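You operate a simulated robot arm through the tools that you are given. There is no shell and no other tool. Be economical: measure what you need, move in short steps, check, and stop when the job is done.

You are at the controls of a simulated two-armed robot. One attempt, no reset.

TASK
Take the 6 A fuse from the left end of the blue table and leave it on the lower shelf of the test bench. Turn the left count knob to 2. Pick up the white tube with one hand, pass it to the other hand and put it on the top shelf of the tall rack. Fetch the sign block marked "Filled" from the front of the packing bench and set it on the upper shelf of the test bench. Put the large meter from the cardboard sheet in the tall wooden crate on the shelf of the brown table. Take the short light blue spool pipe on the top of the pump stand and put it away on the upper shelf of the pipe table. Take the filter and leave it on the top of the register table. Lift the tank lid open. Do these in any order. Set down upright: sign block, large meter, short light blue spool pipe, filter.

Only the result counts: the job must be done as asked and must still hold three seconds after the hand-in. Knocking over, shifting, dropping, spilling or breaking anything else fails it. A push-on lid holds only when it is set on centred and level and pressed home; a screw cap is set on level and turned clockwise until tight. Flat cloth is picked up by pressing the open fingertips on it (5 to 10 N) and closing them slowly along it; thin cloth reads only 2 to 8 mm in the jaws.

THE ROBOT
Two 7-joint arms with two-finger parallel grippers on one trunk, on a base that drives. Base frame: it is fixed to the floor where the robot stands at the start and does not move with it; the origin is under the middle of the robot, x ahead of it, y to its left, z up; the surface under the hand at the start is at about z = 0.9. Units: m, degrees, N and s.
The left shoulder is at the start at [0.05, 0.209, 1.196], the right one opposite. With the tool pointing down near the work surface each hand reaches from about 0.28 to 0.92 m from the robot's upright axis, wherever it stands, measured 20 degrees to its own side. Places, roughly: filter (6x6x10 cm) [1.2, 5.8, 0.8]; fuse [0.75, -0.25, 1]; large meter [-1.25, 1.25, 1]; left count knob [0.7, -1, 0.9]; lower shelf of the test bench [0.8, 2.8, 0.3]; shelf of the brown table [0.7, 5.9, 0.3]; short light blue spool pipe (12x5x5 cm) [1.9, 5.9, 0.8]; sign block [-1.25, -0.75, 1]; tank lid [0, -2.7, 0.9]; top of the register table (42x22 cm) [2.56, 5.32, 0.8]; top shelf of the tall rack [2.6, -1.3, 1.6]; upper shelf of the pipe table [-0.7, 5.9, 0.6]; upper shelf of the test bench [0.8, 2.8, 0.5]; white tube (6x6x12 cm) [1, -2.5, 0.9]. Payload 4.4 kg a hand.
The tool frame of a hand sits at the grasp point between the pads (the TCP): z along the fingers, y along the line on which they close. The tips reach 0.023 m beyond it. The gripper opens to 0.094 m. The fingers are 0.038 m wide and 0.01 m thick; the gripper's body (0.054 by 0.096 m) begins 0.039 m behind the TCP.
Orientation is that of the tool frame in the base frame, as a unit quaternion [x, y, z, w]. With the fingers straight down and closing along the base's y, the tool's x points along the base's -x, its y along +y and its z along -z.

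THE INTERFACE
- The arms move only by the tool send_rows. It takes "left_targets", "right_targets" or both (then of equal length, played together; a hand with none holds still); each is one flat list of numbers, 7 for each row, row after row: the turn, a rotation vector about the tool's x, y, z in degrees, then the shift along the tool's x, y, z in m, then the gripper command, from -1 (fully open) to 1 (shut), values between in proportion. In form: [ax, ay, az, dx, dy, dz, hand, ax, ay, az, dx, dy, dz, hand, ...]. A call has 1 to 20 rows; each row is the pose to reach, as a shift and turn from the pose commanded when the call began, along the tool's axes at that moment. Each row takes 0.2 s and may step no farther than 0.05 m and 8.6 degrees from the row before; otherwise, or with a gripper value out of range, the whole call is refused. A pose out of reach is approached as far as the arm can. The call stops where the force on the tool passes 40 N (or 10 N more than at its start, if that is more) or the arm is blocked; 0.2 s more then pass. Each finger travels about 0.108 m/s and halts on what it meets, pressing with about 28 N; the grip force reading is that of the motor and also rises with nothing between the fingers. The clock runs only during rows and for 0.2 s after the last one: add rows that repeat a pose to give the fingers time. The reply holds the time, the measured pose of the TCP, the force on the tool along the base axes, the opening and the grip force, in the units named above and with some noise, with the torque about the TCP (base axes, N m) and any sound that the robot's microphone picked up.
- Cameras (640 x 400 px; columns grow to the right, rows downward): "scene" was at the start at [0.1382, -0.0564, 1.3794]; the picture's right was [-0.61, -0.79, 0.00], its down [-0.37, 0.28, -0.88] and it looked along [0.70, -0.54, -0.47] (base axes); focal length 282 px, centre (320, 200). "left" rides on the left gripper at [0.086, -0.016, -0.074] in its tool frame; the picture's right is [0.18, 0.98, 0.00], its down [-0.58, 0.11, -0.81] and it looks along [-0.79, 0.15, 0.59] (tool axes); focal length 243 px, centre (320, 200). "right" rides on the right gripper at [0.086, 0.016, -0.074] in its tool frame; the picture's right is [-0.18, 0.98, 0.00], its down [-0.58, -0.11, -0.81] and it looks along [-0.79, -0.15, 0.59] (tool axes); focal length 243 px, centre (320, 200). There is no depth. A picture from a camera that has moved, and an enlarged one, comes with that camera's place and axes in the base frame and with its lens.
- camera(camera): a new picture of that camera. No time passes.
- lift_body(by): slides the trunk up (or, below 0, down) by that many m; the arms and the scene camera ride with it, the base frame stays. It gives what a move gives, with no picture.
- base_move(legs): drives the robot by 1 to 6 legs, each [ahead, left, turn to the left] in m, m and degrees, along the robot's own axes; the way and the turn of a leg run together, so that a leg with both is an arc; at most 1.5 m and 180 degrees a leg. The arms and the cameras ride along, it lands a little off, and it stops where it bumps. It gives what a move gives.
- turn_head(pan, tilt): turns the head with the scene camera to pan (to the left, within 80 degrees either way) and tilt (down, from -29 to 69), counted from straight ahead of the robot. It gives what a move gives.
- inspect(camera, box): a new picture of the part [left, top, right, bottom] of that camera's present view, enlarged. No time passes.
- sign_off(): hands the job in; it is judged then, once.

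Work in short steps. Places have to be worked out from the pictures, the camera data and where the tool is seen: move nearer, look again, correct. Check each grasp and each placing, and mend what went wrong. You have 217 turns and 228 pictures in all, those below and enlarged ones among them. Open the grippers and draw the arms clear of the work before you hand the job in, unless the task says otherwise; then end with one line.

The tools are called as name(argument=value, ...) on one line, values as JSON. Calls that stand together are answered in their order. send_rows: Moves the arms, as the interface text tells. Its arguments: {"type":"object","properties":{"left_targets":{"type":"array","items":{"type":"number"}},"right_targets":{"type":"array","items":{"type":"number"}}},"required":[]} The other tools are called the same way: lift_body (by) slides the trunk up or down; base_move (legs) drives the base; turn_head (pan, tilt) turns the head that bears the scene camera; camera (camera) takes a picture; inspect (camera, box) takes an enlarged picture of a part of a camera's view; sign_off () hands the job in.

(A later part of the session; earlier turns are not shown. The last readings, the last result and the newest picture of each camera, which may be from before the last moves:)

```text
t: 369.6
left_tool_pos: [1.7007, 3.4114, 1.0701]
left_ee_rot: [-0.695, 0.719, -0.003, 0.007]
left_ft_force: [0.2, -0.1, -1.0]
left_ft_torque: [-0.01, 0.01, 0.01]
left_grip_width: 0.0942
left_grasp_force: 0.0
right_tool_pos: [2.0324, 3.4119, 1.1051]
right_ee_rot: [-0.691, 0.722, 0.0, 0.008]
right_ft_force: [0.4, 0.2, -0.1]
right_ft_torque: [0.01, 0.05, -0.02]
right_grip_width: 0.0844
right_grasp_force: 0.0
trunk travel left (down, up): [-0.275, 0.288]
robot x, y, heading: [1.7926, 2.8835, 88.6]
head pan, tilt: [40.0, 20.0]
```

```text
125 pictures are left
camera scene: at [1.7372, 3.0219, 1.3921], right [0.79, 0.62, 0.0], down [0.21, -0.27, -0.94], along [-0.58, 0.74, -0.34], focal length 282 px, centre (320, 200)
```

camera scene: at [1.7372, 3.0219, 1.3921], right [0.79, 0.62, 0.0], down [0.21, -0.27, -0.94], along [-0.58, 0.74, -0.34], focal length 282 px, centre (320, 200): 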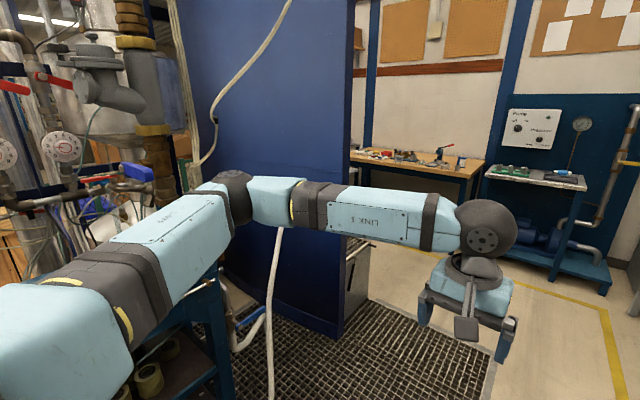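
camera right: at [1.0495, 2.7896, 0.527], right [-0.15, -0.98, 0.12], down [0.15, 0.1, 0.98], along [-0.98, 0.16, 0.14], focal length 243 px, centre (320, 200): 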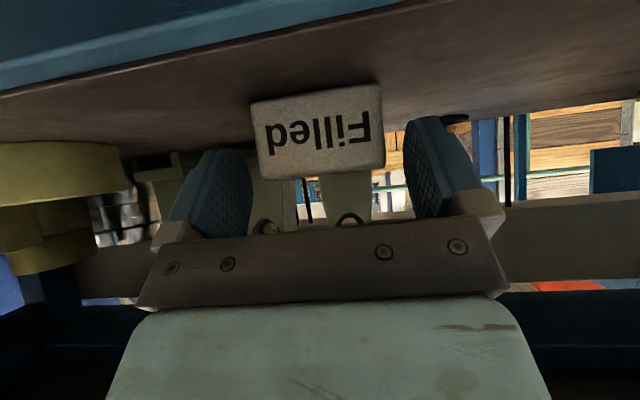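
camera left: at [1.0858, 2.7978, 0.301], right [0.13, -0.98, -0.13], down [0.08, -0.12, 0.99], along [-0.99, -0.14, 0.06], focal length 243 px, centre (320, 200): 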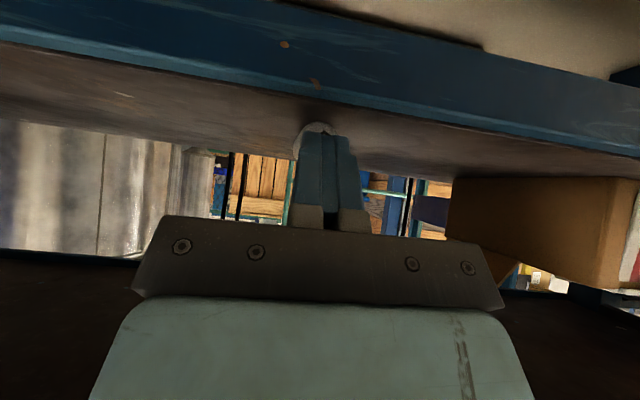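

I can see the pump stand straight ahead, the brown wooden table to the left and the register table to the right. I'll advance about 1.2 m and look closer.

base_move(legs=[[1.2, 0, 1.5]])

turn_head(pan=0, tilt=25)

camera(camera="scene")

turn_head(pan=50, tilt=25)

camera(camera="scene")

```text
t: 375.6
left_tool_pos: [1.7175, 4.5923, 1.0697]
left_ee_rot: [-0.701, 0.713, -0.003, 0.006]
left_ft_force: [-0.8, -0.8, 0.3]
left_ft_torque: [0.01, 0.04, 0.04]
left_grip_width: 0.0939
left_grasp_force: 0.1
right_tool_pos: [2.0474, 4.5977, 1.1029]
right_ee_rot: [-0.697, 0.717, 0.0, 0.007]
right_ft_force: [0.0, 0.2, -0.1]
right_ft_torque: [0.02, 0.01, 0.03]
right_grip_width: 0.0847
right_grasp_force: 0.0
trunk travel left (down, up): [-0.275, 0.288]
robot x, y, heading: [1.8148, 4.065, 89.2]
head pan, tilt: [40.0, 20.0]
```

```text
t: 376.7
left_tool_pos: [1.7183, 4.5916, 1.069]
left_ee_rot: [-0.701, 0.713, -0.004, 0.006]
left_ft_force: [-0.6, 0.4, 0.5]
left_ft_torque: [0.0, -0.01, 0.02]
left_grip_width: 0.0937
left_grasp_force: 0.1
right_tool_pos: [2.0488, 4.5975, 1.1039]
right_ee_rot: [-0.698, 0.717, 0.0, 0.006]
right_ft_force: [0.3, 0.3, -0.5]
right_ft_torque: [0.0, -0.03, 0.02]
right_grip_width: 0.0846
right_grasp_force: 0.0
trunk travel left (down, up): [-0.275, 0.288]
robot x, y, heading: [1.8165, 4.0671, 89.1]
head pan, tilt: [0.0, 25.0]
```

```text
124 pictures are left
camera scene: at [1.8204, 4.2234, 1.384], right [1.0, -0.01, 0.0], down [-0.01, -0.42, -0.91], along [0.01, 0.91, -0.42], focal length 282 px, centre (320, 200)
```

scene: 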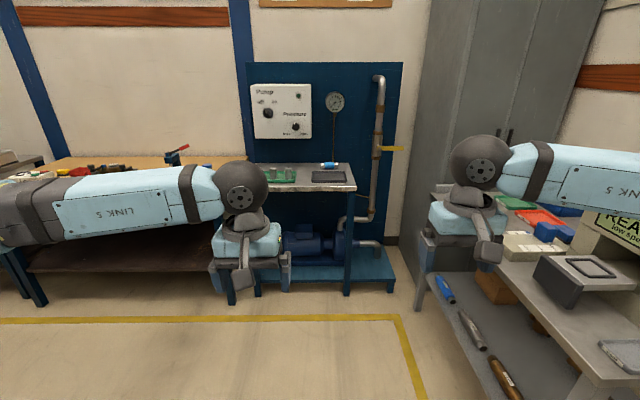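

```text
t: 377.9
left_tool_pos: [1.7165, 4.5936, 1.0695]
left_ee_rot: [-0.701, 0.713, -0.003, 0.007]
left_ft_force: [0.3, -0.2, 0.0]
left_ft_torque: [-0.04, 0.01, 0.01]
left_grip_width: 0.094
left_grasp_force: 0.1
right_tool_pos: [2.0488, 4.5982, 1.1037]
right_ee_rot: [-0.697, 0.717, 0.001, 0.007]
right_ft_force: [0.3, 0.4, 0.7]
right_ft_torque: [0.0, -0.01, 0.01]
right_grip_width: 0.0845
right_grasp_force: 0.0
trunk travel left (down, up): [-0.275, 0.288]
robot x, y, heading: [1.8195, 4.068, 89.2]
head pan, tilt: [50.0, 25.0]
```

```text
123 pictures are left
camera scene: at [1.7495, 4.1915, 1.384], right [0.65, 0.76, 0.0], down [0.32, -0.28, -0.91], along [-0.69, 0.59, -0.42], focal length 282 px, centre (320, 200)
```

scene: 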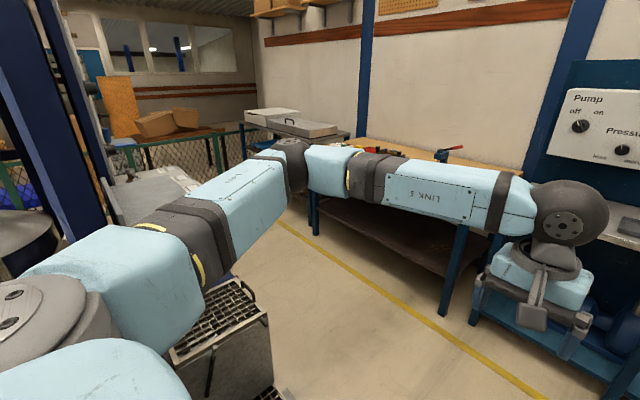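

The floor in front of the brown table is clear. I'll move forward and left to stand in front of the filter near (1.2, 5.8).

base_move(legs=[[0.8, 0, 0.8], [0, 0.35, 0]])

turn_head(pan=0, tilt=35)

camera(camera="scene")

turn_head(pan=30, tilt=35)

camera(camera="scene")

```text
t: 385.4
left_tool_pos: [1.3383, 5.3907, 1.07]
left_ee_rot: [0.714, -0.7, 0.002, -0.006]
left_ft_force: [-0.2, 0.0, 0.4]
left_ft_torque: [0.0, 0.03, 0.0]
left_grip_width: 0.094
left_grasp_force: 0.1
right_tool_pos: [1.669, 5.4085, 1.1022]
right_ee_rot: [0.711, -0.703, 0.0, -0.007]
right_ft_force: [0.2, 1.4, -1.3]
right_ft_torque: [0.0, 0.03, -0.02]
right_grip_width: 0.0842
right_grasp_force: 0.1
trunk travel left (down, up): [-0.275, 0.288]
robot x, y, heading: [1.4619, 4.8672, 91.2]
head pan, tilt: [50.0, 25.0]
```

```text
t: 386.6
left_tool_pos: [1.3388, 5.391, 1.0706]
left_ee_rot: [0.714, -0.7, 0.002, -0.007]
left_ft_force: [-0.2, 0.8, 0.4]
left_ft_torque: [0.0, 0.0, 0.01]
left_grip_width: 0.094
left_grasp_force: 0.1
right_tool_pos: [1.6695, 5.408, 1.1045]
right_ee_rot: [0.711, -0.704, -0.001, -0.008]
right_ft_force: [0.7, 0.0, -0.4]
right_ft_torque: [0.03, 0.04, 0.0]
right_grip_width: 0.0846
right_grasp_force: 0.0
trunk travel left (down, up): [-0.275, 0.288]
robot x, y, heading: [1.462, 4.8679, 91.4]
head pan, tilt: [0.0, 35.0]
```

```text
122 pictures are left
camera scene: at [1.4559, 5.0213, 1.3683], right [1.0, 0.03, 0.0], down [0.01, -0.57, -0.82], along [-0.02, 0.82, -0.57], focal length 282 px, centre (320, 200)
```

scene: 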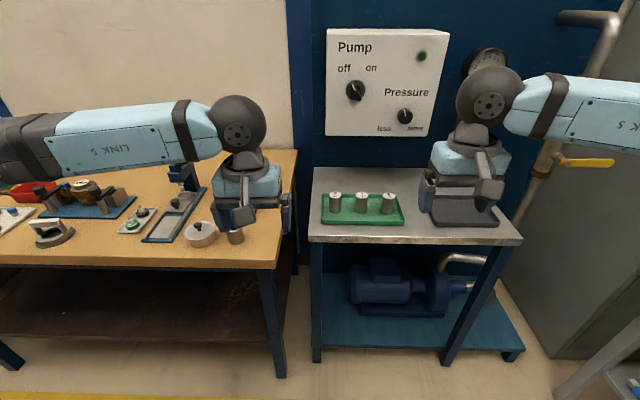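

```text
t: 387.6
left_tool_pos: [1.339, 5.3906, 1.0702]
left_ee_rot: [0.714, -0.7, 0.003, -0.006]
left_ft_force: [0.3, -0.7, 0.8]
left_ft_torque: [0.0, -0.02, 0.04]
left_grip_width: 0.094
left_grasp_force: 0.1
right_tool_pos: [1.6694, 5.4086, 1.1031]
right_ee_rot: [0.711, -0.703, -0.001, -0.007]
right_ft_force: [1.2, 0.1, 0.0]
right_ft_torque: [-0.03, 0.03, -0.01]
right_grip_width: 0.0845
right_grasp_force: 0.1
trunk travel left (down, up): [-0.275, 0.288]
robot x, y, heading: [1.4587, 4.8672, 91.6]
head pan, tilt: [30.0, 35.0]
```

```text
121 pictures are left
camera scene: at [1.4124, 5.0085, 1.3682], right [0.85, 0.52, 0.0], down [0.3, -0.49, -0.82], along [-0.43, 0.7, -0.57], focal length 282 px, centre (320, 200)
```

scene: 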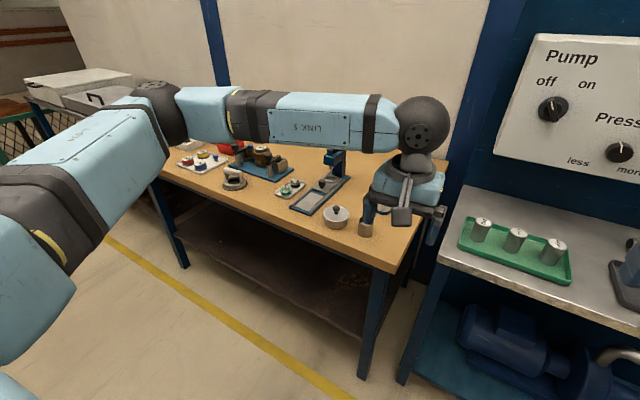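

My hands are blocking the view. I'll pull both back and up, then look again.

send_rows(left_targets=[0, 0, 0, 0.035, -0.02, -0.02, -1, 0, 0, 0, 0.07, -0.04, -0.04, -1, 0, 0, 0, 0.105, -0.06, -0.06, -1, 0, 0, 0, 0.14, -0.08, -0.08, -1, 0, 0, 0, 0.17, -0.1, -0.1, -1], right_targets=[0, 0, 0, 0.035, 0.02, -0.015, -1, 0, 0, 0, 0.07, 0.04, -0.03, -1, 0, 0, 0, 0.105, 0.06, -0.045, -1, 0, 0, 0, 0.14, 0.08, -0.06, -1, 0, 0, 0, 0.17, 0.1, -0.08, -1])

turn_head(pan=8, tilt=38)

camera(camera="scene")

```text
t: 388.8
left_tool_pos: [1.4399, 5.2232, 1.1685]
left_ee_rot: [0.715, -0.699, 0.003, -0.006]
left_ft_force: [0.5, 0.2, -0.5]
left_ft_torque: [0.04, 0.02, 0.0]
left_grip_width: 0.0941
left_grasp_force: 0.0
right_tool_pos: [1.569, 5.2339, 1.1825]
right_ee_rot: [0.711, -0.703, 0.0, -0.006]
right_ft_force: [0.2, 0.6, -0.2]
right_ft_torque: [0.0, -0.01, -0.01]
right_grip_width: 0.094
right_grasp_force: 0.1
trunk travel left (down, up): [-0.275, 0.288]
robot x, y, heading: [1.4614, 4.8677, 91.3]
head pan, tilt: [30.0, 35.0]
```

```text
t: 389.6
left_tool_pos: [1.4393, 5.2236, 1.169]
left_ee_rot: [0.714, -0.7, 0.002, -0.006]
left_ft_force: [-0.1, 1.5, 0.2]
left_ft_torque: [0.0, 0.0, -0.01]
left_grip_width: 0.0941
left_grasp_force: 0.0
right_tool_pos: [1.5702, 5.2364, 1.1817]
right_ee_rot: [0.711, -0.703, -0.001, -0.007]
right_ft_force: [0.0, -0.2, 0.8]
right_ft_torque: [0.05, 0.0, -0.01]
right_grip_width: 0.0938
right_grasp_force: 0.0
trunk travel left (down, up): [-0.275, 0.288]
robot x, y, heading: [1.4657, 4.8695, 91.5]
head pan, tilt: [8.0, 38.0]
```

```text
120 pictures are left
camera scene: at [1.444, 5.0183, 1.3637], right [0.99, 0.16, 0.0], down [0.1, -0.61, -0.79], along [-0.13, 0.78, -0.62], focal length 282 px, centre (320, 200)
```

scene: 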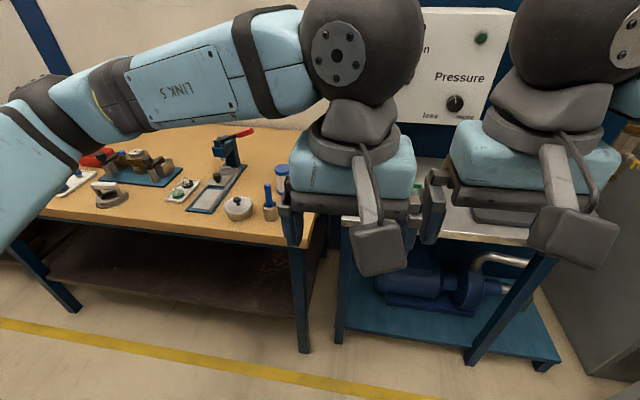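

The lateral sign flipped with this heading, so the hands moved inward. I'll spread them apart now.

send_rows(left_targets=[0, 0, 0, 0.0, 0.045, 0, -1, 0, 0, 0, 0, 0.09, 0, -1, 0, 0, 0, 0, 0.135, 0, -1, 0, 0, 0, 0, 0.18, 0, -1, 0, 0, 0, 0, 0.225, 0, -1, 0, 0, 0, 0, 0.27, 0, -1, 0, 0, 0, 0, 0.315, 0, -1], right_targets=[0, 0, 0, 0.0, -0.045, 0, -1, 0, 0, 0, 0, -0.09, 0, -1, 0, 0, 0, 0, -0.135, 0, -1, 0, 0, 0, 0, -0.18, 0, -1, 0, 0, 0, 0, -0.225, 0, -1, 0, 0, 0, 0, -0.27, 0, -1, 0, 0, 0, 0, -0.315, 0, -1])

turn_head(pan=0, tilt=40)

camera(camera="scene")

```text
t: 391.2
left_tool_pos: [1.1247, 5.2144, 1.1665]
left_ee_rot: [0.714, -0.7, 0.002, -0.007]
left_ft_force: [-0.5, -0.3, 0.0]
left_ft_torque: [-0.02, -0.03, 0.02]
left_grip_width: 0.0938
left_grasp_force: 0.0
right_tool_pos: [1.8852, 5.2366, 1.1834]
right_ee_rot: [0.711, -0.704, -0.001, -0.008]
right_ft_force: [0.6, -1.0, 0.8]
right_ft_torque: [0.04, 0.01, 0.0]
right_grip_width: 0.0942
right_grasp_force: 0.0
trunk travel left (down, up): [-0.275, 0.288]
robot x, y, heading: [1.4606, 4.8681, 91.5]
head pan, tilt: [8.0, 38.0]
```

```text
t: 391.9
left_tool_pos: [1.1258, 5.2158, 1.1651]
left_ee_rot: [0.714, -0.7, 0.002, -0.007]
left_ft_force: [0.7, 0.1, 0.9]
left_ft_torque: [0.01, 0.0, 0.04]
left_grip_width: 0.0941
left_grasp_force: 0.2
right_tool_pos: [1.8859, 5.2392, 1.1833]
right_ee_rot: [0.711, -0.703, -0.001, -0.007]
right_ft_force: [0.5, -0.3, 0.2]
right_ft_torque: [0.0, -0.02, 0.02]
right_grip_width: 0.094
right_grasp_force: 0.1
trunk travel left (down, up): [-0.275, 0.288]
robot x, y, heading: [1.466, 4.8646, 91.4]
head pan, tilt: [0.0, 40.0]
```

```text
119 pictures are left
camera scene: at [1.4562, 5.0186, 1.3606], right [1.0, 0.03, 0.0], down [0.02, -0.64, -0.77], along [-0.02, 0.77, -0.64], focal length 282 px, centre (320, 200)
```

scene: 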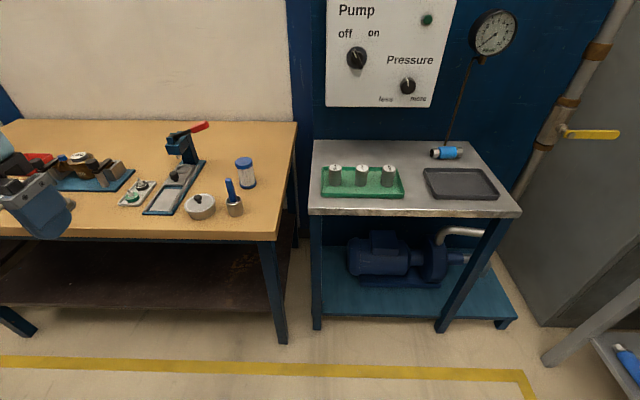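

The blue-capped filter is at about (1.195, 5.775) on the brown table, and the light-blue spool lies on the pump stand near (1.90, 5.957). I'll drive 0.25 ahead, then bring the left hand above the filter.

base_move(legs=[[0.25, 0, -1]])

send_rows(left_targets=[0, 0, 0, -0.04, -0.01, 0.0, -1, 0, 0, 0, -0.08, -0.02, 0.0, -1, 0, 0, 0, -0.12, -0.03, 0.0, -1, 0, 0, 0, -0.16, -0.04, 0.0, -1, 0, 0, 0, -0.2, -0.05, 0.02, -1, 0, 0, 0, -0.24, -0.055, 0.04, -1, 0, 0, 0, -0.27, -0.06, 0.06, -1])

camera(camera="left")

camera(camera="scene")

```text
t: 393.8
left_tool_pos: [1.1268, 5.4753, 1.1653]
left_ee_rot: [0.708, -0.706, 0.003, -0.007]
left_ft_force: [0.0, 0.1, -0.1]
left_ft_torque: [-0.01, -0.04, 0.01]
left_grip_width: 0.0939
left_grasp_force: 0.1
right_tool_pos: [1.8875, 5.4879, 1.1821]
right_ee_rot: [-0.705, 0.709, 0.001, 0.007]
right_ft_force: [-0.8, 0.6, -0.1]
right_ft_torque: [-0.02, 0.01, -0.03]
right_grip_width: 0.0939
right_grasp_force: 0.1
trunk travel left (down, up): [-0.275, 0.288]
robot x, y, heading: [1.4559, 5.1224, 90.5]
head pan, tilt: [0.0, 40.0]
```

```text
t: 395.4
left_tool_pos: [1.1881, 5.7471, 1.1051]
left_ee_rot: [0.708, -0.706, 0.003, -0.005]
left_ft_force: [-0.2, 0.6, -0.5]
left_ft_torque: [-0.02, -0.02, -0.03]
left_grip_width: 0.0941
left_grasp_force: 0.0
right_tool_pos: [1.8873, 5.4882, 1.1816]
right_ee_rot: [-0.705, 0.709, 0.0, 0.007]
right_ft_force: [-0.1, -0.4, -0.1]
right_ft_torque: [0.01, 0.0, 0.01]
right_grip_width: 0.094
right_grasp_force: 0.0
trunk travel left (down, up): [-0.275, 0.288]
robot x, y, heading: [1.4575, 5.1186, 90.8]
head pan, tilt: [0.0, 40.0]
```

```text
118 pictures are left
camera left: at [1.2037, 5.6596, 1.1806], right [-0.98, -0.19, -0.01], down [-0.12, 0.58, 0.81], along [-0.14, 0.79, -0.59], focal length 243 px, centre (320, 200)
```

left: 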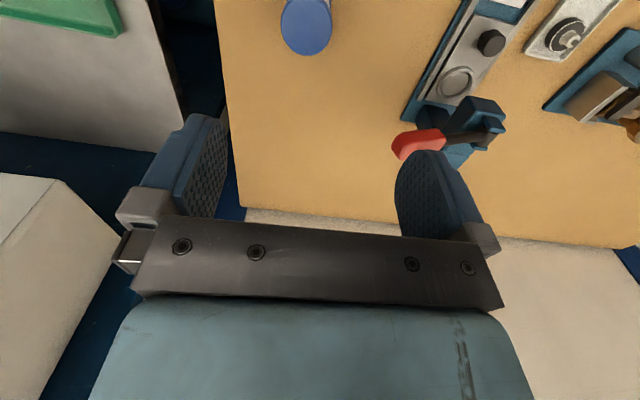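

```text
117 pictures are left
camera scene: at [1.4545, 5.2727, 1.3606], right [1.0, 0.01, 0.0], down [0.01, -0.64, -0.77], along [-0.01, 0.77, -0.64], focal length 282 px, centre (320, 200)
```

scene: 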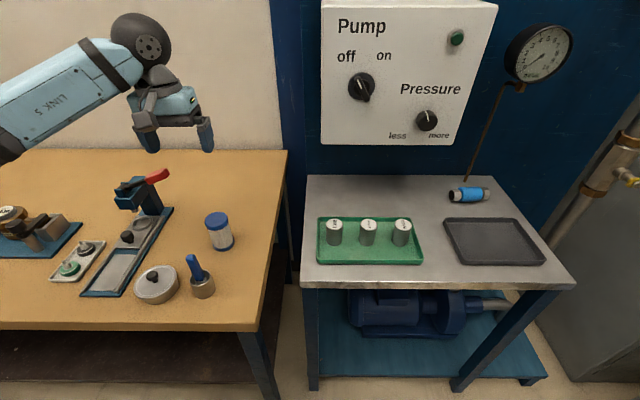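

The filter axis is at about (1.20, 5.757). I'll centre on it, descend to z 0.86 and close.

send_rows(left_targets=[0, 0, 0, -0.005, -0.006, 0.045, -1, 0, 0, 0, -0.01, -0.012, 0.09, -1, 0, 0, 0, -0.01, -0.012, 0.135, -1, 0, 0, 0, -0.01, -0.012, 0.18, -1, 0, 0, 0, -0.01, -0.012, 0.22, -1, 0, 0, 0, -0.01, -0.012, 0.245, -1, 0, 0, 0, -0.01, -0.012, 0.245, -0.4, 0, 0, 0, -0.01, -0.012, 0.245, 0.1, 0, 0, 0, -0.01, -0.012, 0.245, 0.6, 0, 0, 0, -0.01, -0.012, 0.245, 0.6])

camera(camera="scene")

```text
t: 397.6
left_tool_pos: [1.1995, 5.7574, 0.862]
left_ee_rot: [0.709, -0.706, 0.002, -0.007]
left_ft_force: [-0.3, 0.4, 0.6]
left_ft_torque: [0.01, 0.0, 0.02]
left_grip_width: 0.0526
left_grasp_force: 28.0
right_tool_pos: [1.8864, 5.4876, 1.1825]
right_ee_rot: [-0.705, 0.709, 0.0, 0.007]
right_ft_force: [-0.8, -0.1, 0.3]
right_ft_torque: [-0.02, 0.0, -0.02]
right_grip_width: 0.0941
right_grasp_force: 0.1
trunk travel left (down, up): [-0.275, 0.288]
robot x, y, heading: [1.4599, 5.121, 90.4]
head pan, tilt: [0.0, 40.0]
```

```text
116 pictures are left
camera scene: at [1.4543, 5.272, 1.3607], right [1.0, 0.01, 0.0], down [0.01, -0.64, -0.77], along [-0.01, 0.77, -0.64], focal length 282 px, centre (320, 200)
```

scene: 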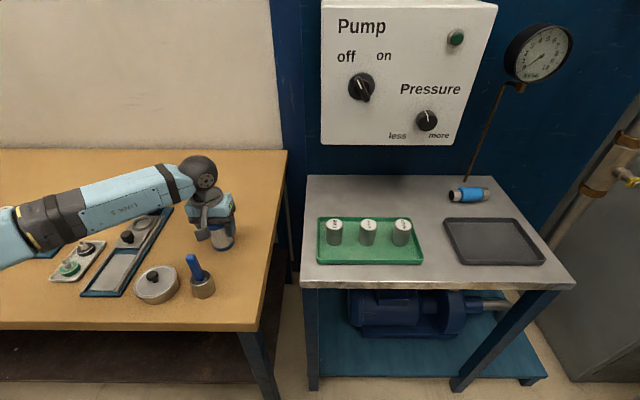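

The filter is held (52.6 mm). I'll lift it and draw it back near the body.

send_rows(left_targets=[0, 0, 0, 0, 0, -0.04, 0.6, 0, 0, 0, 0, 0, -0.085, 0.6, 0, 0, 0, 0, 0, -0.13, 0.6, 0, 0, 0, 0, 0, -0.175, 0.6, 0, 0, 0, 0, 0, -0.22, 0.6, 0, 0, 0, 0.04, 0, -0.245, 0.6, 0, 0, 0, 0.085, 0, -0.26, 0.6, 0, 0, 0, 0.13, 0, -0.27, 0.6, 0, 0, 0, 0.175, 0, -0.28, 0.6, 0, 0, 0, 0.22, 0, -0.29, 0.6])

base_move(legs=[[0, -0.3, 0], [0.03, 0, 0]])

camera(camera="scene")

camera(camera="left")

```text
t: 399.8
left_tool_pos: [1.1992, 5.5348, 1.1516]
left_ee_rot: [0.708, -0.706, 0.003, -0.007]
left_ft_force: [0.2, -1.1, -1.4]
left_ft_torque: [0.01, 0.0, 0.02]
left_grip_width: 0.0524
left_grasp_force: 27.8
right_tool_pos: [1.8864, 5.4865, 1.1823]
right_ee_rot: [-0.705, 0.709, 0.001, 0.007]
right_ft_force: [0.6, -0.1, -0.3]
right_ft_torque: [0.01, 0.02, 0.05]
right_grip_width: 0.0938
right_grasp_force: 0.1
trunk travel left (down, up): [-0.275, 0.288]
robot x, y, heading: [1.4584, 5.1205, 90.4]
head pan, tilt: [0.0, 40.0]
```

```text
t: 403.4
left_tool_pos: [1.4989, 5.5701, 1.1502]
left_ee_rot: [0.707, -0.707, 0.002, -0.006]
left_ft_force: [0.9, 0.6, -1.2]
left_ft_torque: [0.0, 0.01, 0.01]
left_grip_width: 0.0526
left_grasp_force: 27.9
right_tool_pos: [2.1863, 5.5173, 1.1819]
right_ee_rot: [-0.704, 0.71, 0.001, 0.007]
right_ft_force: [0.6, -0.2, -0.3]
right_ft_torque: [-0.03, -0.02, -0.03]
right_grip_width: 0.094
right_grasp_force: 0.0
trunk travel left (down, up): [-0.275, 0.288]
robot x, y, heading: [1.7591, 5.1503, 90.4]
head pan, tilt: [0.0, 40.0]
```

```text
115 pictures are left
camera scene: at [1.7525, 5.3044, 1.3606], right [1.0, 0.01, 0.0], down [0.0, -0.64, -0.77], along [0.0, 0.77, -0.64], focal length 282 px, centre (320, 200)
```

scene: 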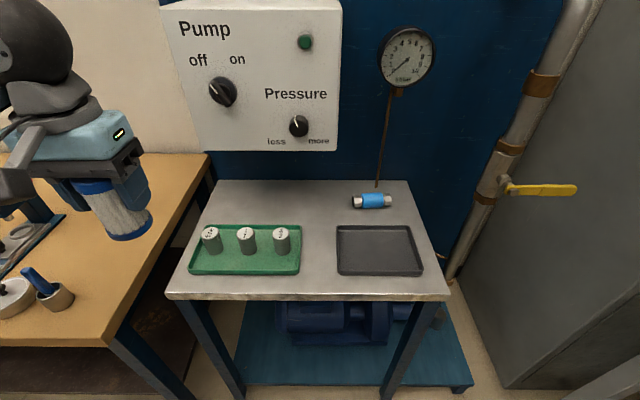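

```text
114 pictures are left
camera left: at [1.5148, 5.4821, 1.2243], right [-0.98, -0.19, -0.01], down [-0.12, 0.58, 0.81], along [-0.14, 0.79, -0.59], focal length 243 px, centre (320, 200)
```

left: 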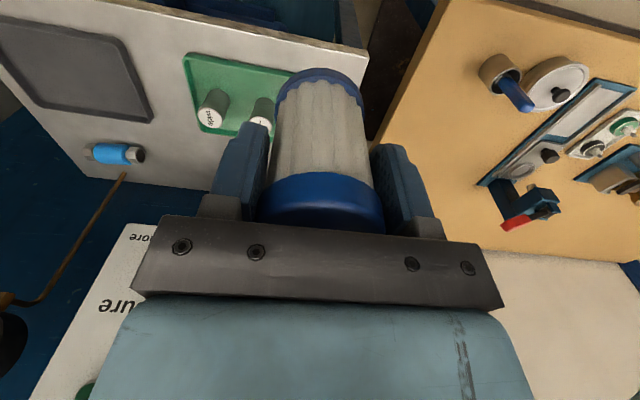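

I'll zoom in on the spool and the gauge rod behind it.

inspect(camera="scene", box=[310, 130, 440, 220])

inspect(camera="left", box=[20, 100, 200, 280])

```text
4.44 times, centred on (375, 175) of scene
camera zoom: at [1.7525, 5.3044, 1.3606], right [1.0, 0.01, 0.0], down [0.0, -0.64, -0.77], along [0.0, 0.77, -0.64], focal length 1252 px, centre (76, 311)
```

zoom: 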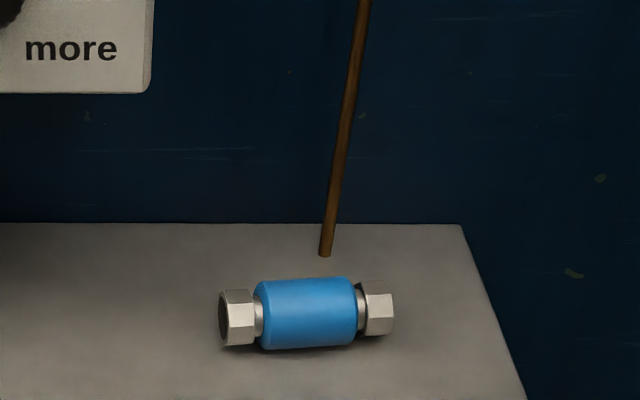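

```text
2.22 times, centred on (110, 190) of left
camera zoom: at [1.5148, 5.4821, 1.2243], right [-0.98, -0.19, -0.01], down [-0.12, 0.58, 0.81], along [-0.14, 0.79, -0.59], focal length 539 px, centre (787, 222)
```

zoom: 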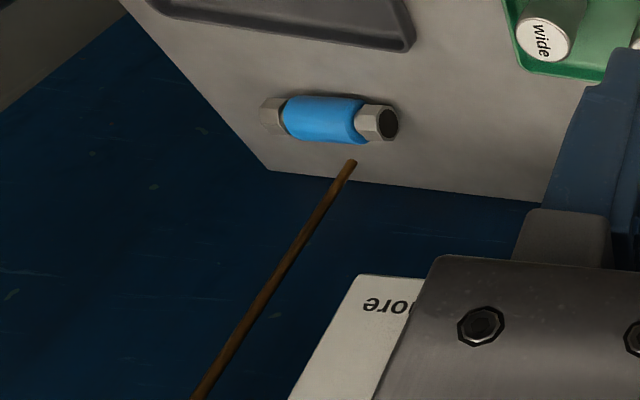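

The spool centre is at about (1.905, 5.95), 47 mm in diameter, yawed about 6°, with the gauge rod 9 cm behind it. A vertical grasp closing across the pipe fits, so I'll move the right hand over it, rolled 84°.

send_rows(right_targets=[0, 0, 8, 0.0, 0.045, 0, -0.6, 0, 0, 16, 0, 0.09, 0, -0.6, 0, 0, 24, 0, 0.135, 0, -0.6, 0, 0, 32, 0, 0.18, 0, -0.6, 0, 0, 40, 0, 0.225, 0, -0.6, 0, 0, 48, -0.01, 0.265, 0, -0.6, 0, 0, 56, -0.05, 0.281, 0.0, -0.6, 0, 0, 64, -0.095, 0.281, 0.01, -0.6, 0, 0, 72, -0.14, 0.281, 0.02, -0.6, 0, 0, 80, -0.185, 0.281, 0.03, -0.6, 0, 0, 84, -0.23, 0.281, 0.04, -0.6, 0, 0, 84, -0.275, 0.281, 0.05, -0.6, 0, 0, 84, -0.32, 0.281, 0.06, -0.6, 0, 0, 84, -0.365, 0.281, 0.08, -0.6, 0, 0, 84, -0.4, 0.281, 0.12, -0.6])

camera(camera="right")

camera(camera="scene")

```text
refused: row 15 steps farther than a row can; nothing moved
```

```text
111 pictures are left
camera right: at [2.1679, 5.4312, 1.2557], right [-0.98, 0.19, -0.01], down [0.11, 0.57, 0.81], along [0.16, 0.8, -0.58], focal length 243 px, centre (320, 200)
```

right: 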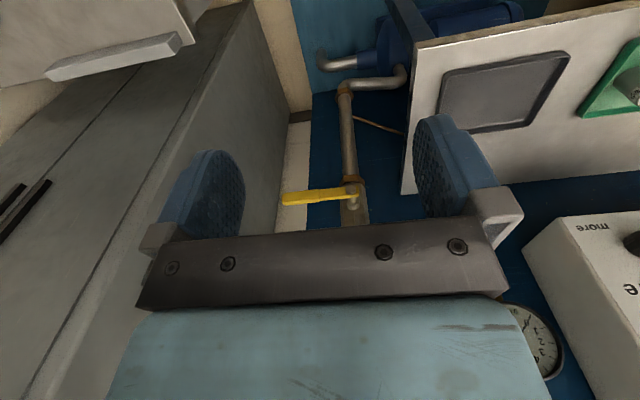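

```text
110 pictures are left
camera scene: at [1.7525, 5.3044, 1.3606], right [1.0, 0.01, 0.0], down [0.0, -0.64, -0.77], along [0.0, 0.77, -0.64], focal length 282 px, centre (320, 200)
```

scene: 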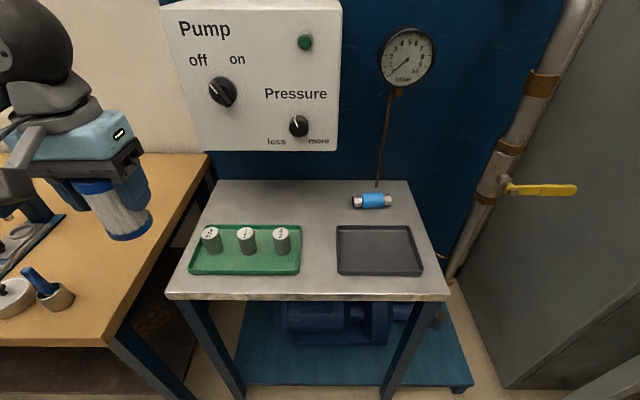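

One row was too long. I'll resend with shorter final steps.

send_rows(right_targets=[0, 0, 8, 0.0, 0.045, 0, -0.6, 0, 0, 16, 0, 0.09, 0, -0.6, 0, 0, 24, 0, 0.135, 0, -0.6, 0, 0, 32, 0, 0.18, 0, -0.6, 0, 0, 40, 0, 0.225, 0, -0.6, 0, 0, 48, -0.01, 0.265, 0, -0.6, 0, 0, 56, -0.05, 0.281, 0.0, -0.6, 0, 0, 64, -0.09, 0.281, 0.01, -0.6, 0, 0, 72, -0.13, 0.281, 0.02, -0.6, 0, 0, 80, -0.17, 0.281, 0.03, -0.6, 0, 0, 84, -0.21, 0.281, 0.04, -0.6, 0, 0, 84, -0.25, 0.281, 0.05, -0.6, 0, 0, 84, -0.29, 0.281, 0.06, -0.6, 0, 0, 84, -0.33, 0.281, 0.08, -0.6, 0, 0, 84, -0.365, 0.281, 0.11, -0.6, 0, 0, 84, -0.4, 0.281, 0.14, -0.6])

camera(camera="right")

camera(camera="scene")

```text
t: 406.7
left_tool_pos: [1.5, 5.569, 1.1494]
left_ee_rot: [-0.707, 0.707, -0.003, 0.006]
left_ft_force: [-1.5, 2.8, -2.1]
left_ft_torque: [-0.15, -0.05, 0.0]
left_grip_width: 0.0522
left_grasp_force: 27.9
right_tool_pos: [1.9069, 5.8915, 1.0687]
right_ee_rot: [-0.045, 0.999, 0.001, 0.006]
right_ft_force: [13.1, -61.3, 11.5]
right_ft_torque: [5.46, 0.74, -2.05]
right_grip_width: 0.0752
right_grasp_force: 0.0
trunk travel left (down, up): [-0.275, 0.288]
robot x, y, heading: [1.7531, 5.1519, 90.2]
head pan, tilt: [0.0, 40.0]
stopped in row 16 (right hand): the force on the tool passed its limit at 128 N (the readings are from after the stop); the commanded pose is now the measured one
```

```text
109 pictures are left
camera right: at [1.8189, 5.9013, 1.1417], right [0.09, 1.0, 0.0], down [0.58, -0.06, 0.81], along [0.81, -0.07, -0.58], focal length 243 px, centre (320, 200)
```

right: 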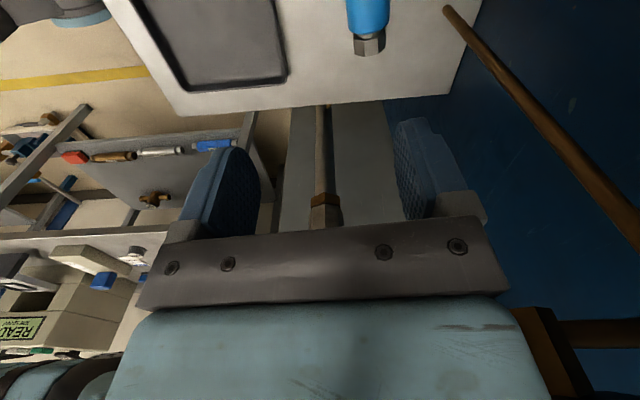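

```text
108 pictures are left
camera scene: at [1.7531, 5.3018, 1.3611], right [1.0, 0.0, 0.0], down [0.0, -0.64, -0.77], along [0.0, 0.77, -0.64], focal length 282 px, centre (320, 200)
```

scene: 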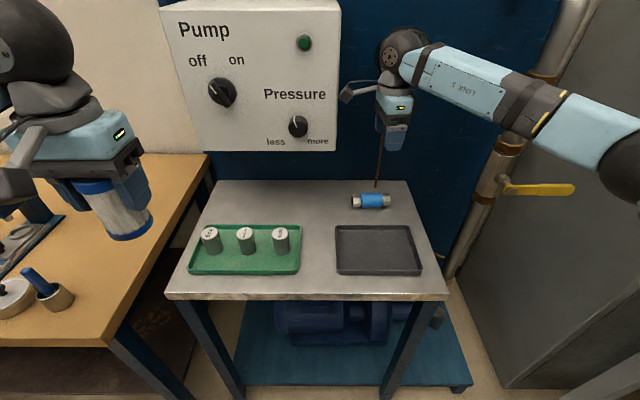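

The wrist bumped the gauge because I was too high. I'll back off right away and check it.

send_rows(right_targets=[0, 0, 0, 0.0, -0.03, 0, -0.6, 0, 0, 0, 0, -0.07, 0, -0.6, 0, 0, 0, 0, -0.11, 0, -0.6])

camera(camera="scene")

```text
t: 407.5
left_tool_pos: [1.5, 5.5688, 1.1499]
left_ee_rot: [0.707, -0.707, 0.003, -0.006]
left_ft_force: [0.3, 0.0, -1.1]
left_ft_torque: [-0.01, 0.03, 0.01]
left_grip_width: 0.0523
left_grasp_force: 28.2
right_tool_pos: [1.9192, 5.7878, 1.0647]
right_ee_rot: [-0.046, 0.999, 0.002, 0.006]
right_ft_force: [0.1, -0.3, 0.9]
right_ft_torque: [0.04, 0.0, -0.01]
right_grip_width: 0.0751
right_grasp_force: 0.1
trunk travel left (down, up): [-0.275, 0.288]
robot x, y, heading: [1.7538, 5.1516, 90.1]
head pan, tilt: [0.0, 40.0]
```

```text
107 pictures are left
camera scene: at [1.7534, 5.3033, 1.3608], right [1.0, 0.0, 0.0], down [0.0, -0.64, -0.77], along [0.0, 0.77, -0.64], focal length 282 px, centre (320, 200)
```

scene: 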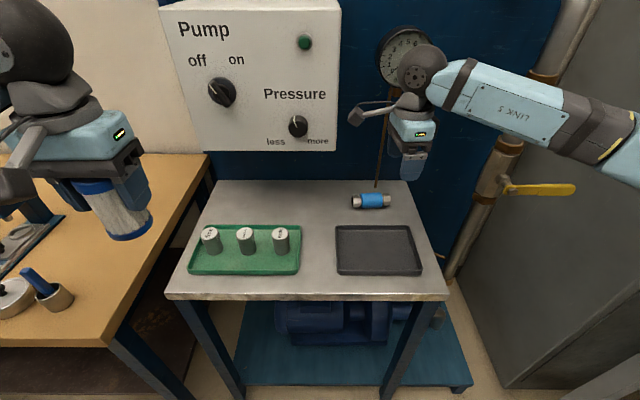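

The gauge looks unchanged. I'll descend to z 0.88 first, clear below the gauge, then go forward over the spool.

send_rows(right_targets=[0, 0, 0, 0.0, 0, 0.047, -0.6, 0, 0, 0, 0, 0, 0.094, -0.6, 0, 0, 0, 0, 0, 0.14, -0.6, 0, 0, 0, 0, 0, 0.185, -0.6, 0, 0, 0, 0, 0.04, 0.185, -0.6, 0, 0, 0, 0, 0.08, 0.185, -0.6, 0, 0, 0, 0, 0.11, 0.185, -0.6, 0, 0, 0, 0, 0.14, 0.185, -0.6])

camera(camera="right")

inspect(camera="scene", box=[310, 100, 470, 220])

```text
t: 409.3
left_tool_pos: [1.4989, 5.5691, 1.1494]
left_ee_rot: [-0.707, 0.707, -0.003, 0.005]
left_ft_force: [0.3, 0.5, -1.2]
left_ft_torque: [0.01, -0.02, 0.03]
left_grip_width: 0.0525
left_grasp_force: 28.2
right_tool_pos: [1.9073, 5.9254, 0.8818]
right_ee_rot: [-0.047, 0.999, 0.002, 0.005]
right_ft_force: [-0.7, 0.2, -0.5]
right_ft_torque: [0.02, -0.02, 0.0]
right_grip_width: 0.0752
right_grasp_force: 0.0
trunk travel left (down, up): [-0.275, 0.288]
robot x, y, heading: [1.752, 5.1554, 90.1]
head pan, tilt: [0.0, 40.0]
```

```text
106 pictures are left
camera right: at [1.8186, 5.9339, 0.9543], right [0.09, 1.0, 0.0], down [0.58, -0.06, 0.81], along [0.81, -0.07, -0.58], focal length 243 px, centre (320, 200)
```

right: 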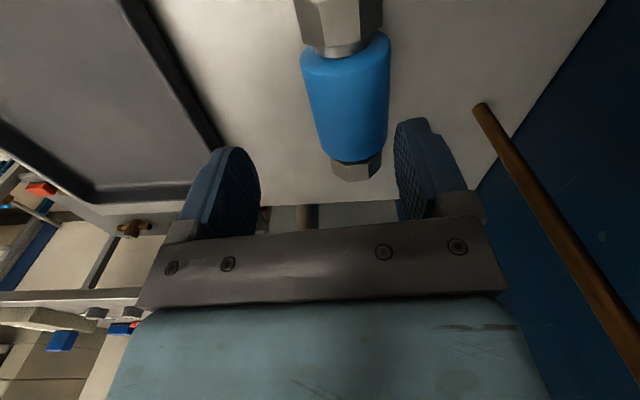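

```text
3.33 times, centred on (390, 160) of scene
camera zoom: at [1.7521, 5.3044, 1.3606], right [1.0, 0.0, 0.0], down [0.0, -0.64, -0.77], along [0.0, 0.77, -0.64], focal length 939 px, centre (87, 333)
```

zoom: 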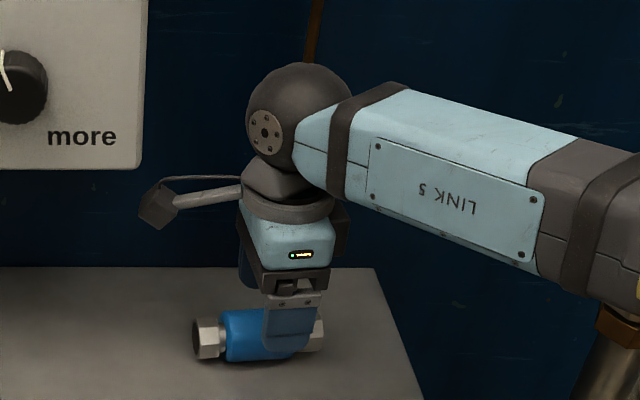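

The pipe axis is 20 mm further in y. I'll correct for that, descend to z 0.835 and close.

send_rows(right_targets=[0, 0, 0, 0.0, 0.021, 0.0, -0.6, 0, 0, 0, 0, 0.021, 0.025, -0.6, 0, 0, 0, 0, 0.021, 0.046, -0.6, 0, 0, 0, 0, 0.021, 0.046, -0.2, 0, 0, 0, 0, 0.021, 0.046, 0.2, 0, 0, 0, 0, 0.021, 0.046, 0.6, 0, 0, 0, 0, 0.021, 0.046, 0.7, 0, 0, 0, 0, 0.021, 0.046, 0.7])

camera(camera="right")

```text
t: 411.1
left_tool_pos: [1.5011, 5.57, 1.1493]
left_ee_rot: [-0.707, 0.707, -0.003, 0.006]
left_ft_force: [-0.8, 0.2, -2.1]
left_ft_torque: [0.02, 0.02, 0.02]
left_grip_width: 0.0525
left_grasp_force: 27.6
right_tool_pos: [1.9058, 5.9464, 0.8341]
right_ee_rot: [-0.047, 0.999, 0.001, 0.006]
right_ft_force: [-1.0, 0.8, 0.7]
right_ft_torque: [-0.01, 0.0, -0.01]
right_grip_width: 0.0463
right_grasp_force: 27.9
trunk travel left (down, up): [-0.275, 0.288]
robot x, y, heading: [1.756, 5.1519, 90.2]
head pan, tilt: [0.0, 40.0]
```

```text
104 pictures are left
camera right: at [1.8178, 5.9552, 0.9085], right [0.09, 1.0, 0.0], down [0.58, -0.06, 0.81], along [0.81, -0.07, -0.58], focal length 243 px, centre (320, 200)
```

right: 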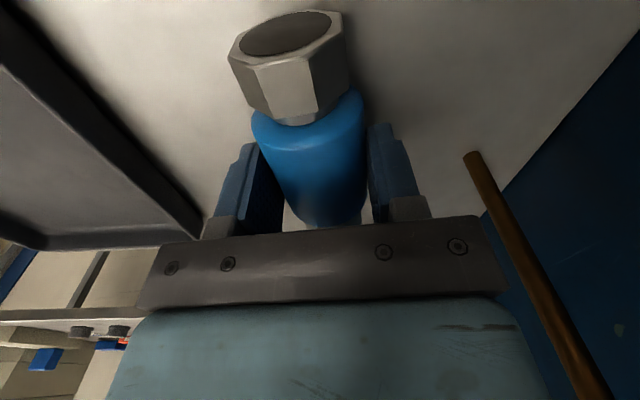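

The spool is held (46 mm). I'll lift it a little, draw it back out from under the gauge, then raise it.

send_rows(right_targets=[0, 0, 0, 0.0, 0, -0.02, 0.7, 0, 0, 0, 0, 0, -0.045, 0.7, 0, 0, 0, 0, -0.045, -0.045, 0.7, 0, 0, 0, 0, -0.09, -0.045, 0.7, 0, 0, 0, 0, -0.135, -0.05, 0.7, 0, 0, 0, 0, -0.18, -0.06, 0.7, 0, 0, 0, 0, -0.225, -0.075, 0.7, 0, 0, 0, 0, -0.26, -0.11, 0.7, 0, 0, 0, 0, -0.29, -0.15, 0.7, 0, 0, 0, 0, -0.32, -0.19, 0.7, 0, 0, 0, 0, -0.35, -0.23, 0.7, 0, 0, 0, 0, -0.38, -0.27, 0.7, 0, 0, 0, 0, -0.4, -0.31, 0.7])

camera(camera="scene")

```text
t: 413.9
left_tool_pos: [1.4998, 5.5687, 1.1489]
left_ee_rot: [0.708, -0.706, 0.004, -0.006]
left_ft_force: [-0.6, 0.1, -0.8]
left_ft_torque: [0.04, -0.01, 0.0]
left_grip_width: 0.0524
left_grasp_force: 28.3
right_tool_pos: [1.9382, 5.5494, 1.146]
right_ee_rot: [-0.048, 0.999, 0.002, 0.006]
right_ft_force: [1.1, 0.9, -4.0]
right_ft_torque: [0.0, -0.04, -0.05]
right_grip_width: 0.0458
right_grasp_force: 27.6
trunk travel left (down, up): [-0.275, 0.288]
robot x, y, heading: [1.7553, 5.1532, 90.4]
head pan, tilt: [0.0, 40.0]
```

```text
103 pictures are left
camera scene: at [1.7523, 5.3036, 1.3606], right [1.0, 0.0, 0.0], down [0.0, -0.64, -0.77], along [0.0, 0.77, -0.64], focal length 282 px, centre (320, 200)
```

scene: 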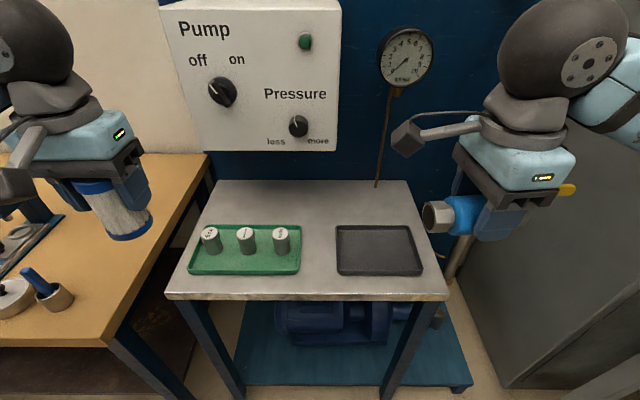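

Both are held and the gauge is intact. Next I'll back up and turn to face the register table on the right, to the east.

base_move(legs=[[-0.35, 0.12, 0], [0, 0, -90]])

turn_head(pan=15, tilt=35)

camera(camera="scene")

```text
t: 420.1
left_tool_pos: [2.0518, 5.0647, 1.1486]
left_ee_rot: [-0.005, 1.0, -0.006, 0.002]
left_ft_force: [0.7, -0.6, -1.1]
left_ft_torque: [0.0, 0.0, 0.03]
left_grip_width: 0.052
left_grasp_force: 28.4
right_tool_pos: [2.0359, 4.6246, 1.1453]
right_ee_rot: [0.669, 0.743, -0.003, 0.005]
right_ft_force: [0.4, -0.5, -4.0]
right_ft_torque: [-0.02, -0.01, 0.01]
right_grip_width: 0.0457
right_grasp_force: 28.0
trunk travel left (down, up): [-0.275, 0.288]
robot x, y, heading: [1.6404, 4.8061, 0.6]
head pan, tilt: [0.0, 40.0]
```

```text
t: 420.8
left_tool_pos: [2.0511, 5.0655, 1.1499]
left_ee_rot: [-0.005, 1.0, -0.006, 0.002]
left_ft_force: [0.2, 0.3, -1.7]
left_ft_torque: [0.01, 0.0, 0.02]
left_grip_width: 0.0524
left_grasp_force: 28.2
right_tool_pos: [2.0356, 4.6265, 1.1456]
right_ee_rot: [0.67, 0.743, -0.004, 0.005]
right_ft_force: [0.3, 0.6, -4.3]
right_ft_torque: [-0.03, -0.02, -0.03]
right_grip_width: 0.0462
right_grasp_force: 28.2
trunk travel left (down, up): [-0.275, 0.288]
robot x, y, heading: [1.6355, 4.8047, 0.9]
head pan, tilt: [15.0, 35.0]
```

```text
102 pictures are left
camera scene: at [1.7873, 4.8295, 1.3681], right [0.27, -0.96, 0.0], down [-0.55, -0.16, -0.82], along [0.79, 0.22, -0.57], focal length 282 px, centre (320, 200)
```

scene: 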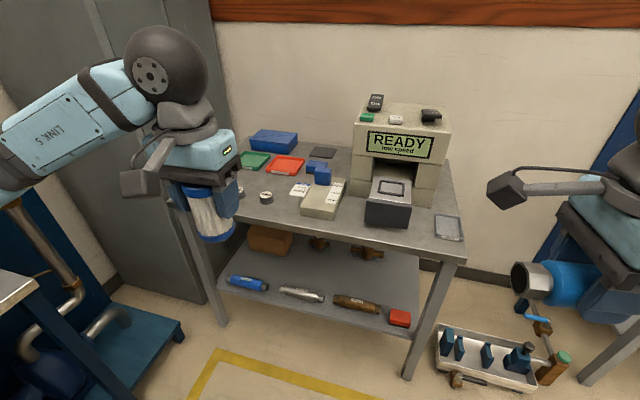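

I'll check the free space on the table from the left wrist camera.

camera(camera="left")

inspect(camera="scene", box=[180, 120, 380, 250])

```text
101 pictures are left
camera left: at [1.9651, 5.0489, 1.2241], right [-0.2, 0.98, -0.01], down [0.58, 0.13, 0.81], along [0.79, 0.15, -0.59], focal length 243 px, centre (320, 200)
```

left: 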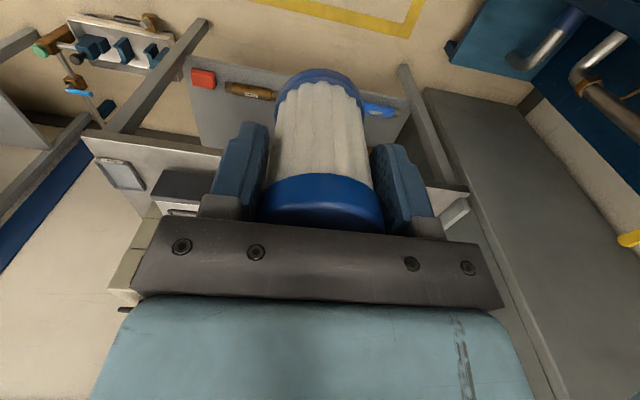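

```text
3.08 times, centred on (280, 185) of scene
camera zoom: at [1.7873, 4.8295, 1.3681], right [0.27, -0.96, 0.0], down [-0.55, -0.16, -0.82], along [0.79, 0.22, -0.57], focal length 867 px, centre (443, 246)
```

zoom: 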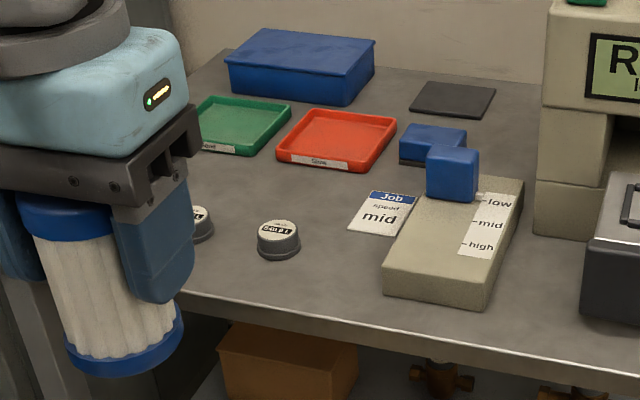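

There's a free area behind the two small meter caps, around (2.635, 5.30), exactly where the hint puts it. I'll move closer.

base_move(legs=[[0.28, 0.1, -0.8]])

camera(camera="scene")

```text
t: 422.9
left_tool_pos: [2.3339, 5.1603, 1.1481]
left_ee_rot: [0.004, 1.0, -0.006, 0.001]
left_ft_force: [-0.6, 0.5, -2.1]
left_ft_torque: [0.02, 0.03, -0.01]
left_grip_width: 0.0525
left_grasp_force: 27.9
right_tool_pos: [2.3106, 4.7215, 1.1451]
right_ee_rot: [0.675, 0.737, -0.003, 0.005]
right_ft_force: [0.6, -0.4, -5.4]
right_ft_torque: [-0.03, 0.02, 0.02]
right_grip_width: 0.0461
right_grasp_force: 28.0
trunk travel left (down, up): [-0.275, 0.288]
robot x, y, heading: [1.9157, 4.9069, -0.3]
head pan, tilt: [15.0, 35.0]
```

```text
99 pictures are left
camera scene: at [2.0667, 4.929, 1.3681], right [0.26, -0.97, 0.0], down [-0.56, -0.15, -0.82], along [0.79, 0.21, -0.57], focal length 282 px, centre (320, 200)
```

scene: 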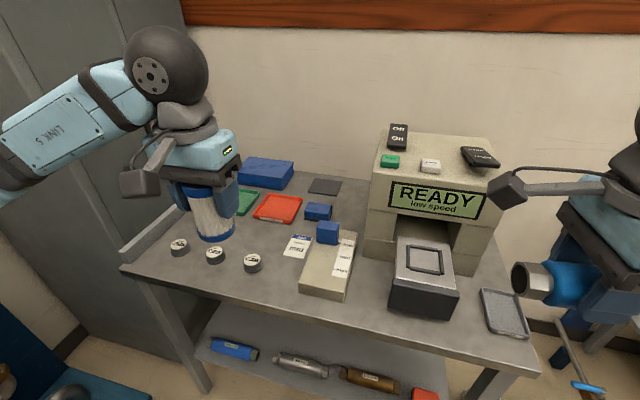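

Caps sit along x≈2.506 and the trays start at x≈2.69, so the filter goes to (2.615, 5.30). I'll move above it and descend to just over the surface.

send_rows(left_targets=[0, 0, 0, -0.04, 0.02, 0, 0.6, 0, 0, 0, -0.08, 0.04, 0, 0.6, 0, 0, 0, -0.12, 0.06, 0, 0.6, 0, 0, 0, -0.16, 0.08, 0, 0.6, 0, 0, 0, -0.2, 0.1, 0, 0.6, 0, 0, 0, -0.24, 0.12, 0, 0.6, 0, 0, 0, -0.281, 0.14, 0.0, 0.6, 0, 0, 0, -0.281, 0.14, 0.045, 0.6, 0, 0, 0, -0.281, 0.14, 0.09, 0.6, 0, 0, 0, -0.281, 0.14, 0.135, 0.6, 0, 0, 0, -0.281, 0.14, 0.18, 0.6, 0, 0, 0, -0.281, 0.14, 0.22, 0.6, 0, 0, 0, -0.281, 0.14, 0.26, 0.6])

inspect(camera="scene", box=[130, 140, 330, 290])

```text
t: 425.7
left_tool_pos: [2.6157, 5.2961, 0.8885]
left_ee_rot: [0.004, 1.0, -0.006, 0.002]
left_ft_force: [0.0, 0.8, -1.2]
left_ft_torque: [-0.03, 0.02, -0.01]
left_grip_width: 0.0526
left_grasp_force: 28.1
right_tool_pos: [2.3113, 4.7227, 1.1454]
right_ee_rot: [0.676, 0.737, -0.004, 0.004]
right_ft_force: [-0.3, 0.6, -4.1]
right_ft_torque: [0.02, -0.01, 0.02]
right_grip_width: 0.0459
right_grasp_force: 27.5
trunk travel left (down, up): [-0.275, 0.288]
robot x, y, heading: [1.9186, 4.9055, -0.1]
head pan, tilt: [15.0, 35.0]
```

```text
2.67 times, centred on (230, 215) of scene
camera zoom: at [2.067, 4.9295, 1.3681], right [0.26, -0.97, 0.0], down [-0.56, -0.15, -0.82], along [0.79, 0.21, -0.57], focal length 751 px, centre (560, 160)
```

zoom: 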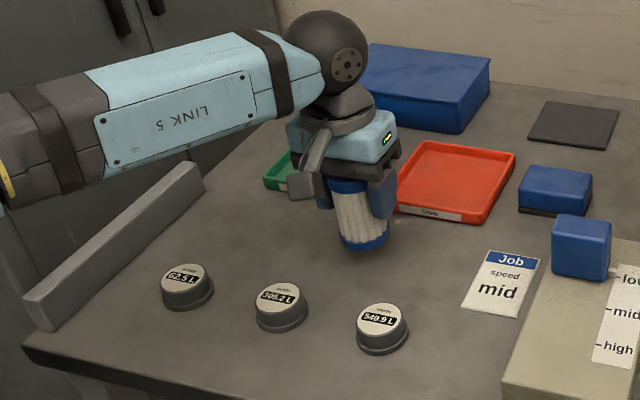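

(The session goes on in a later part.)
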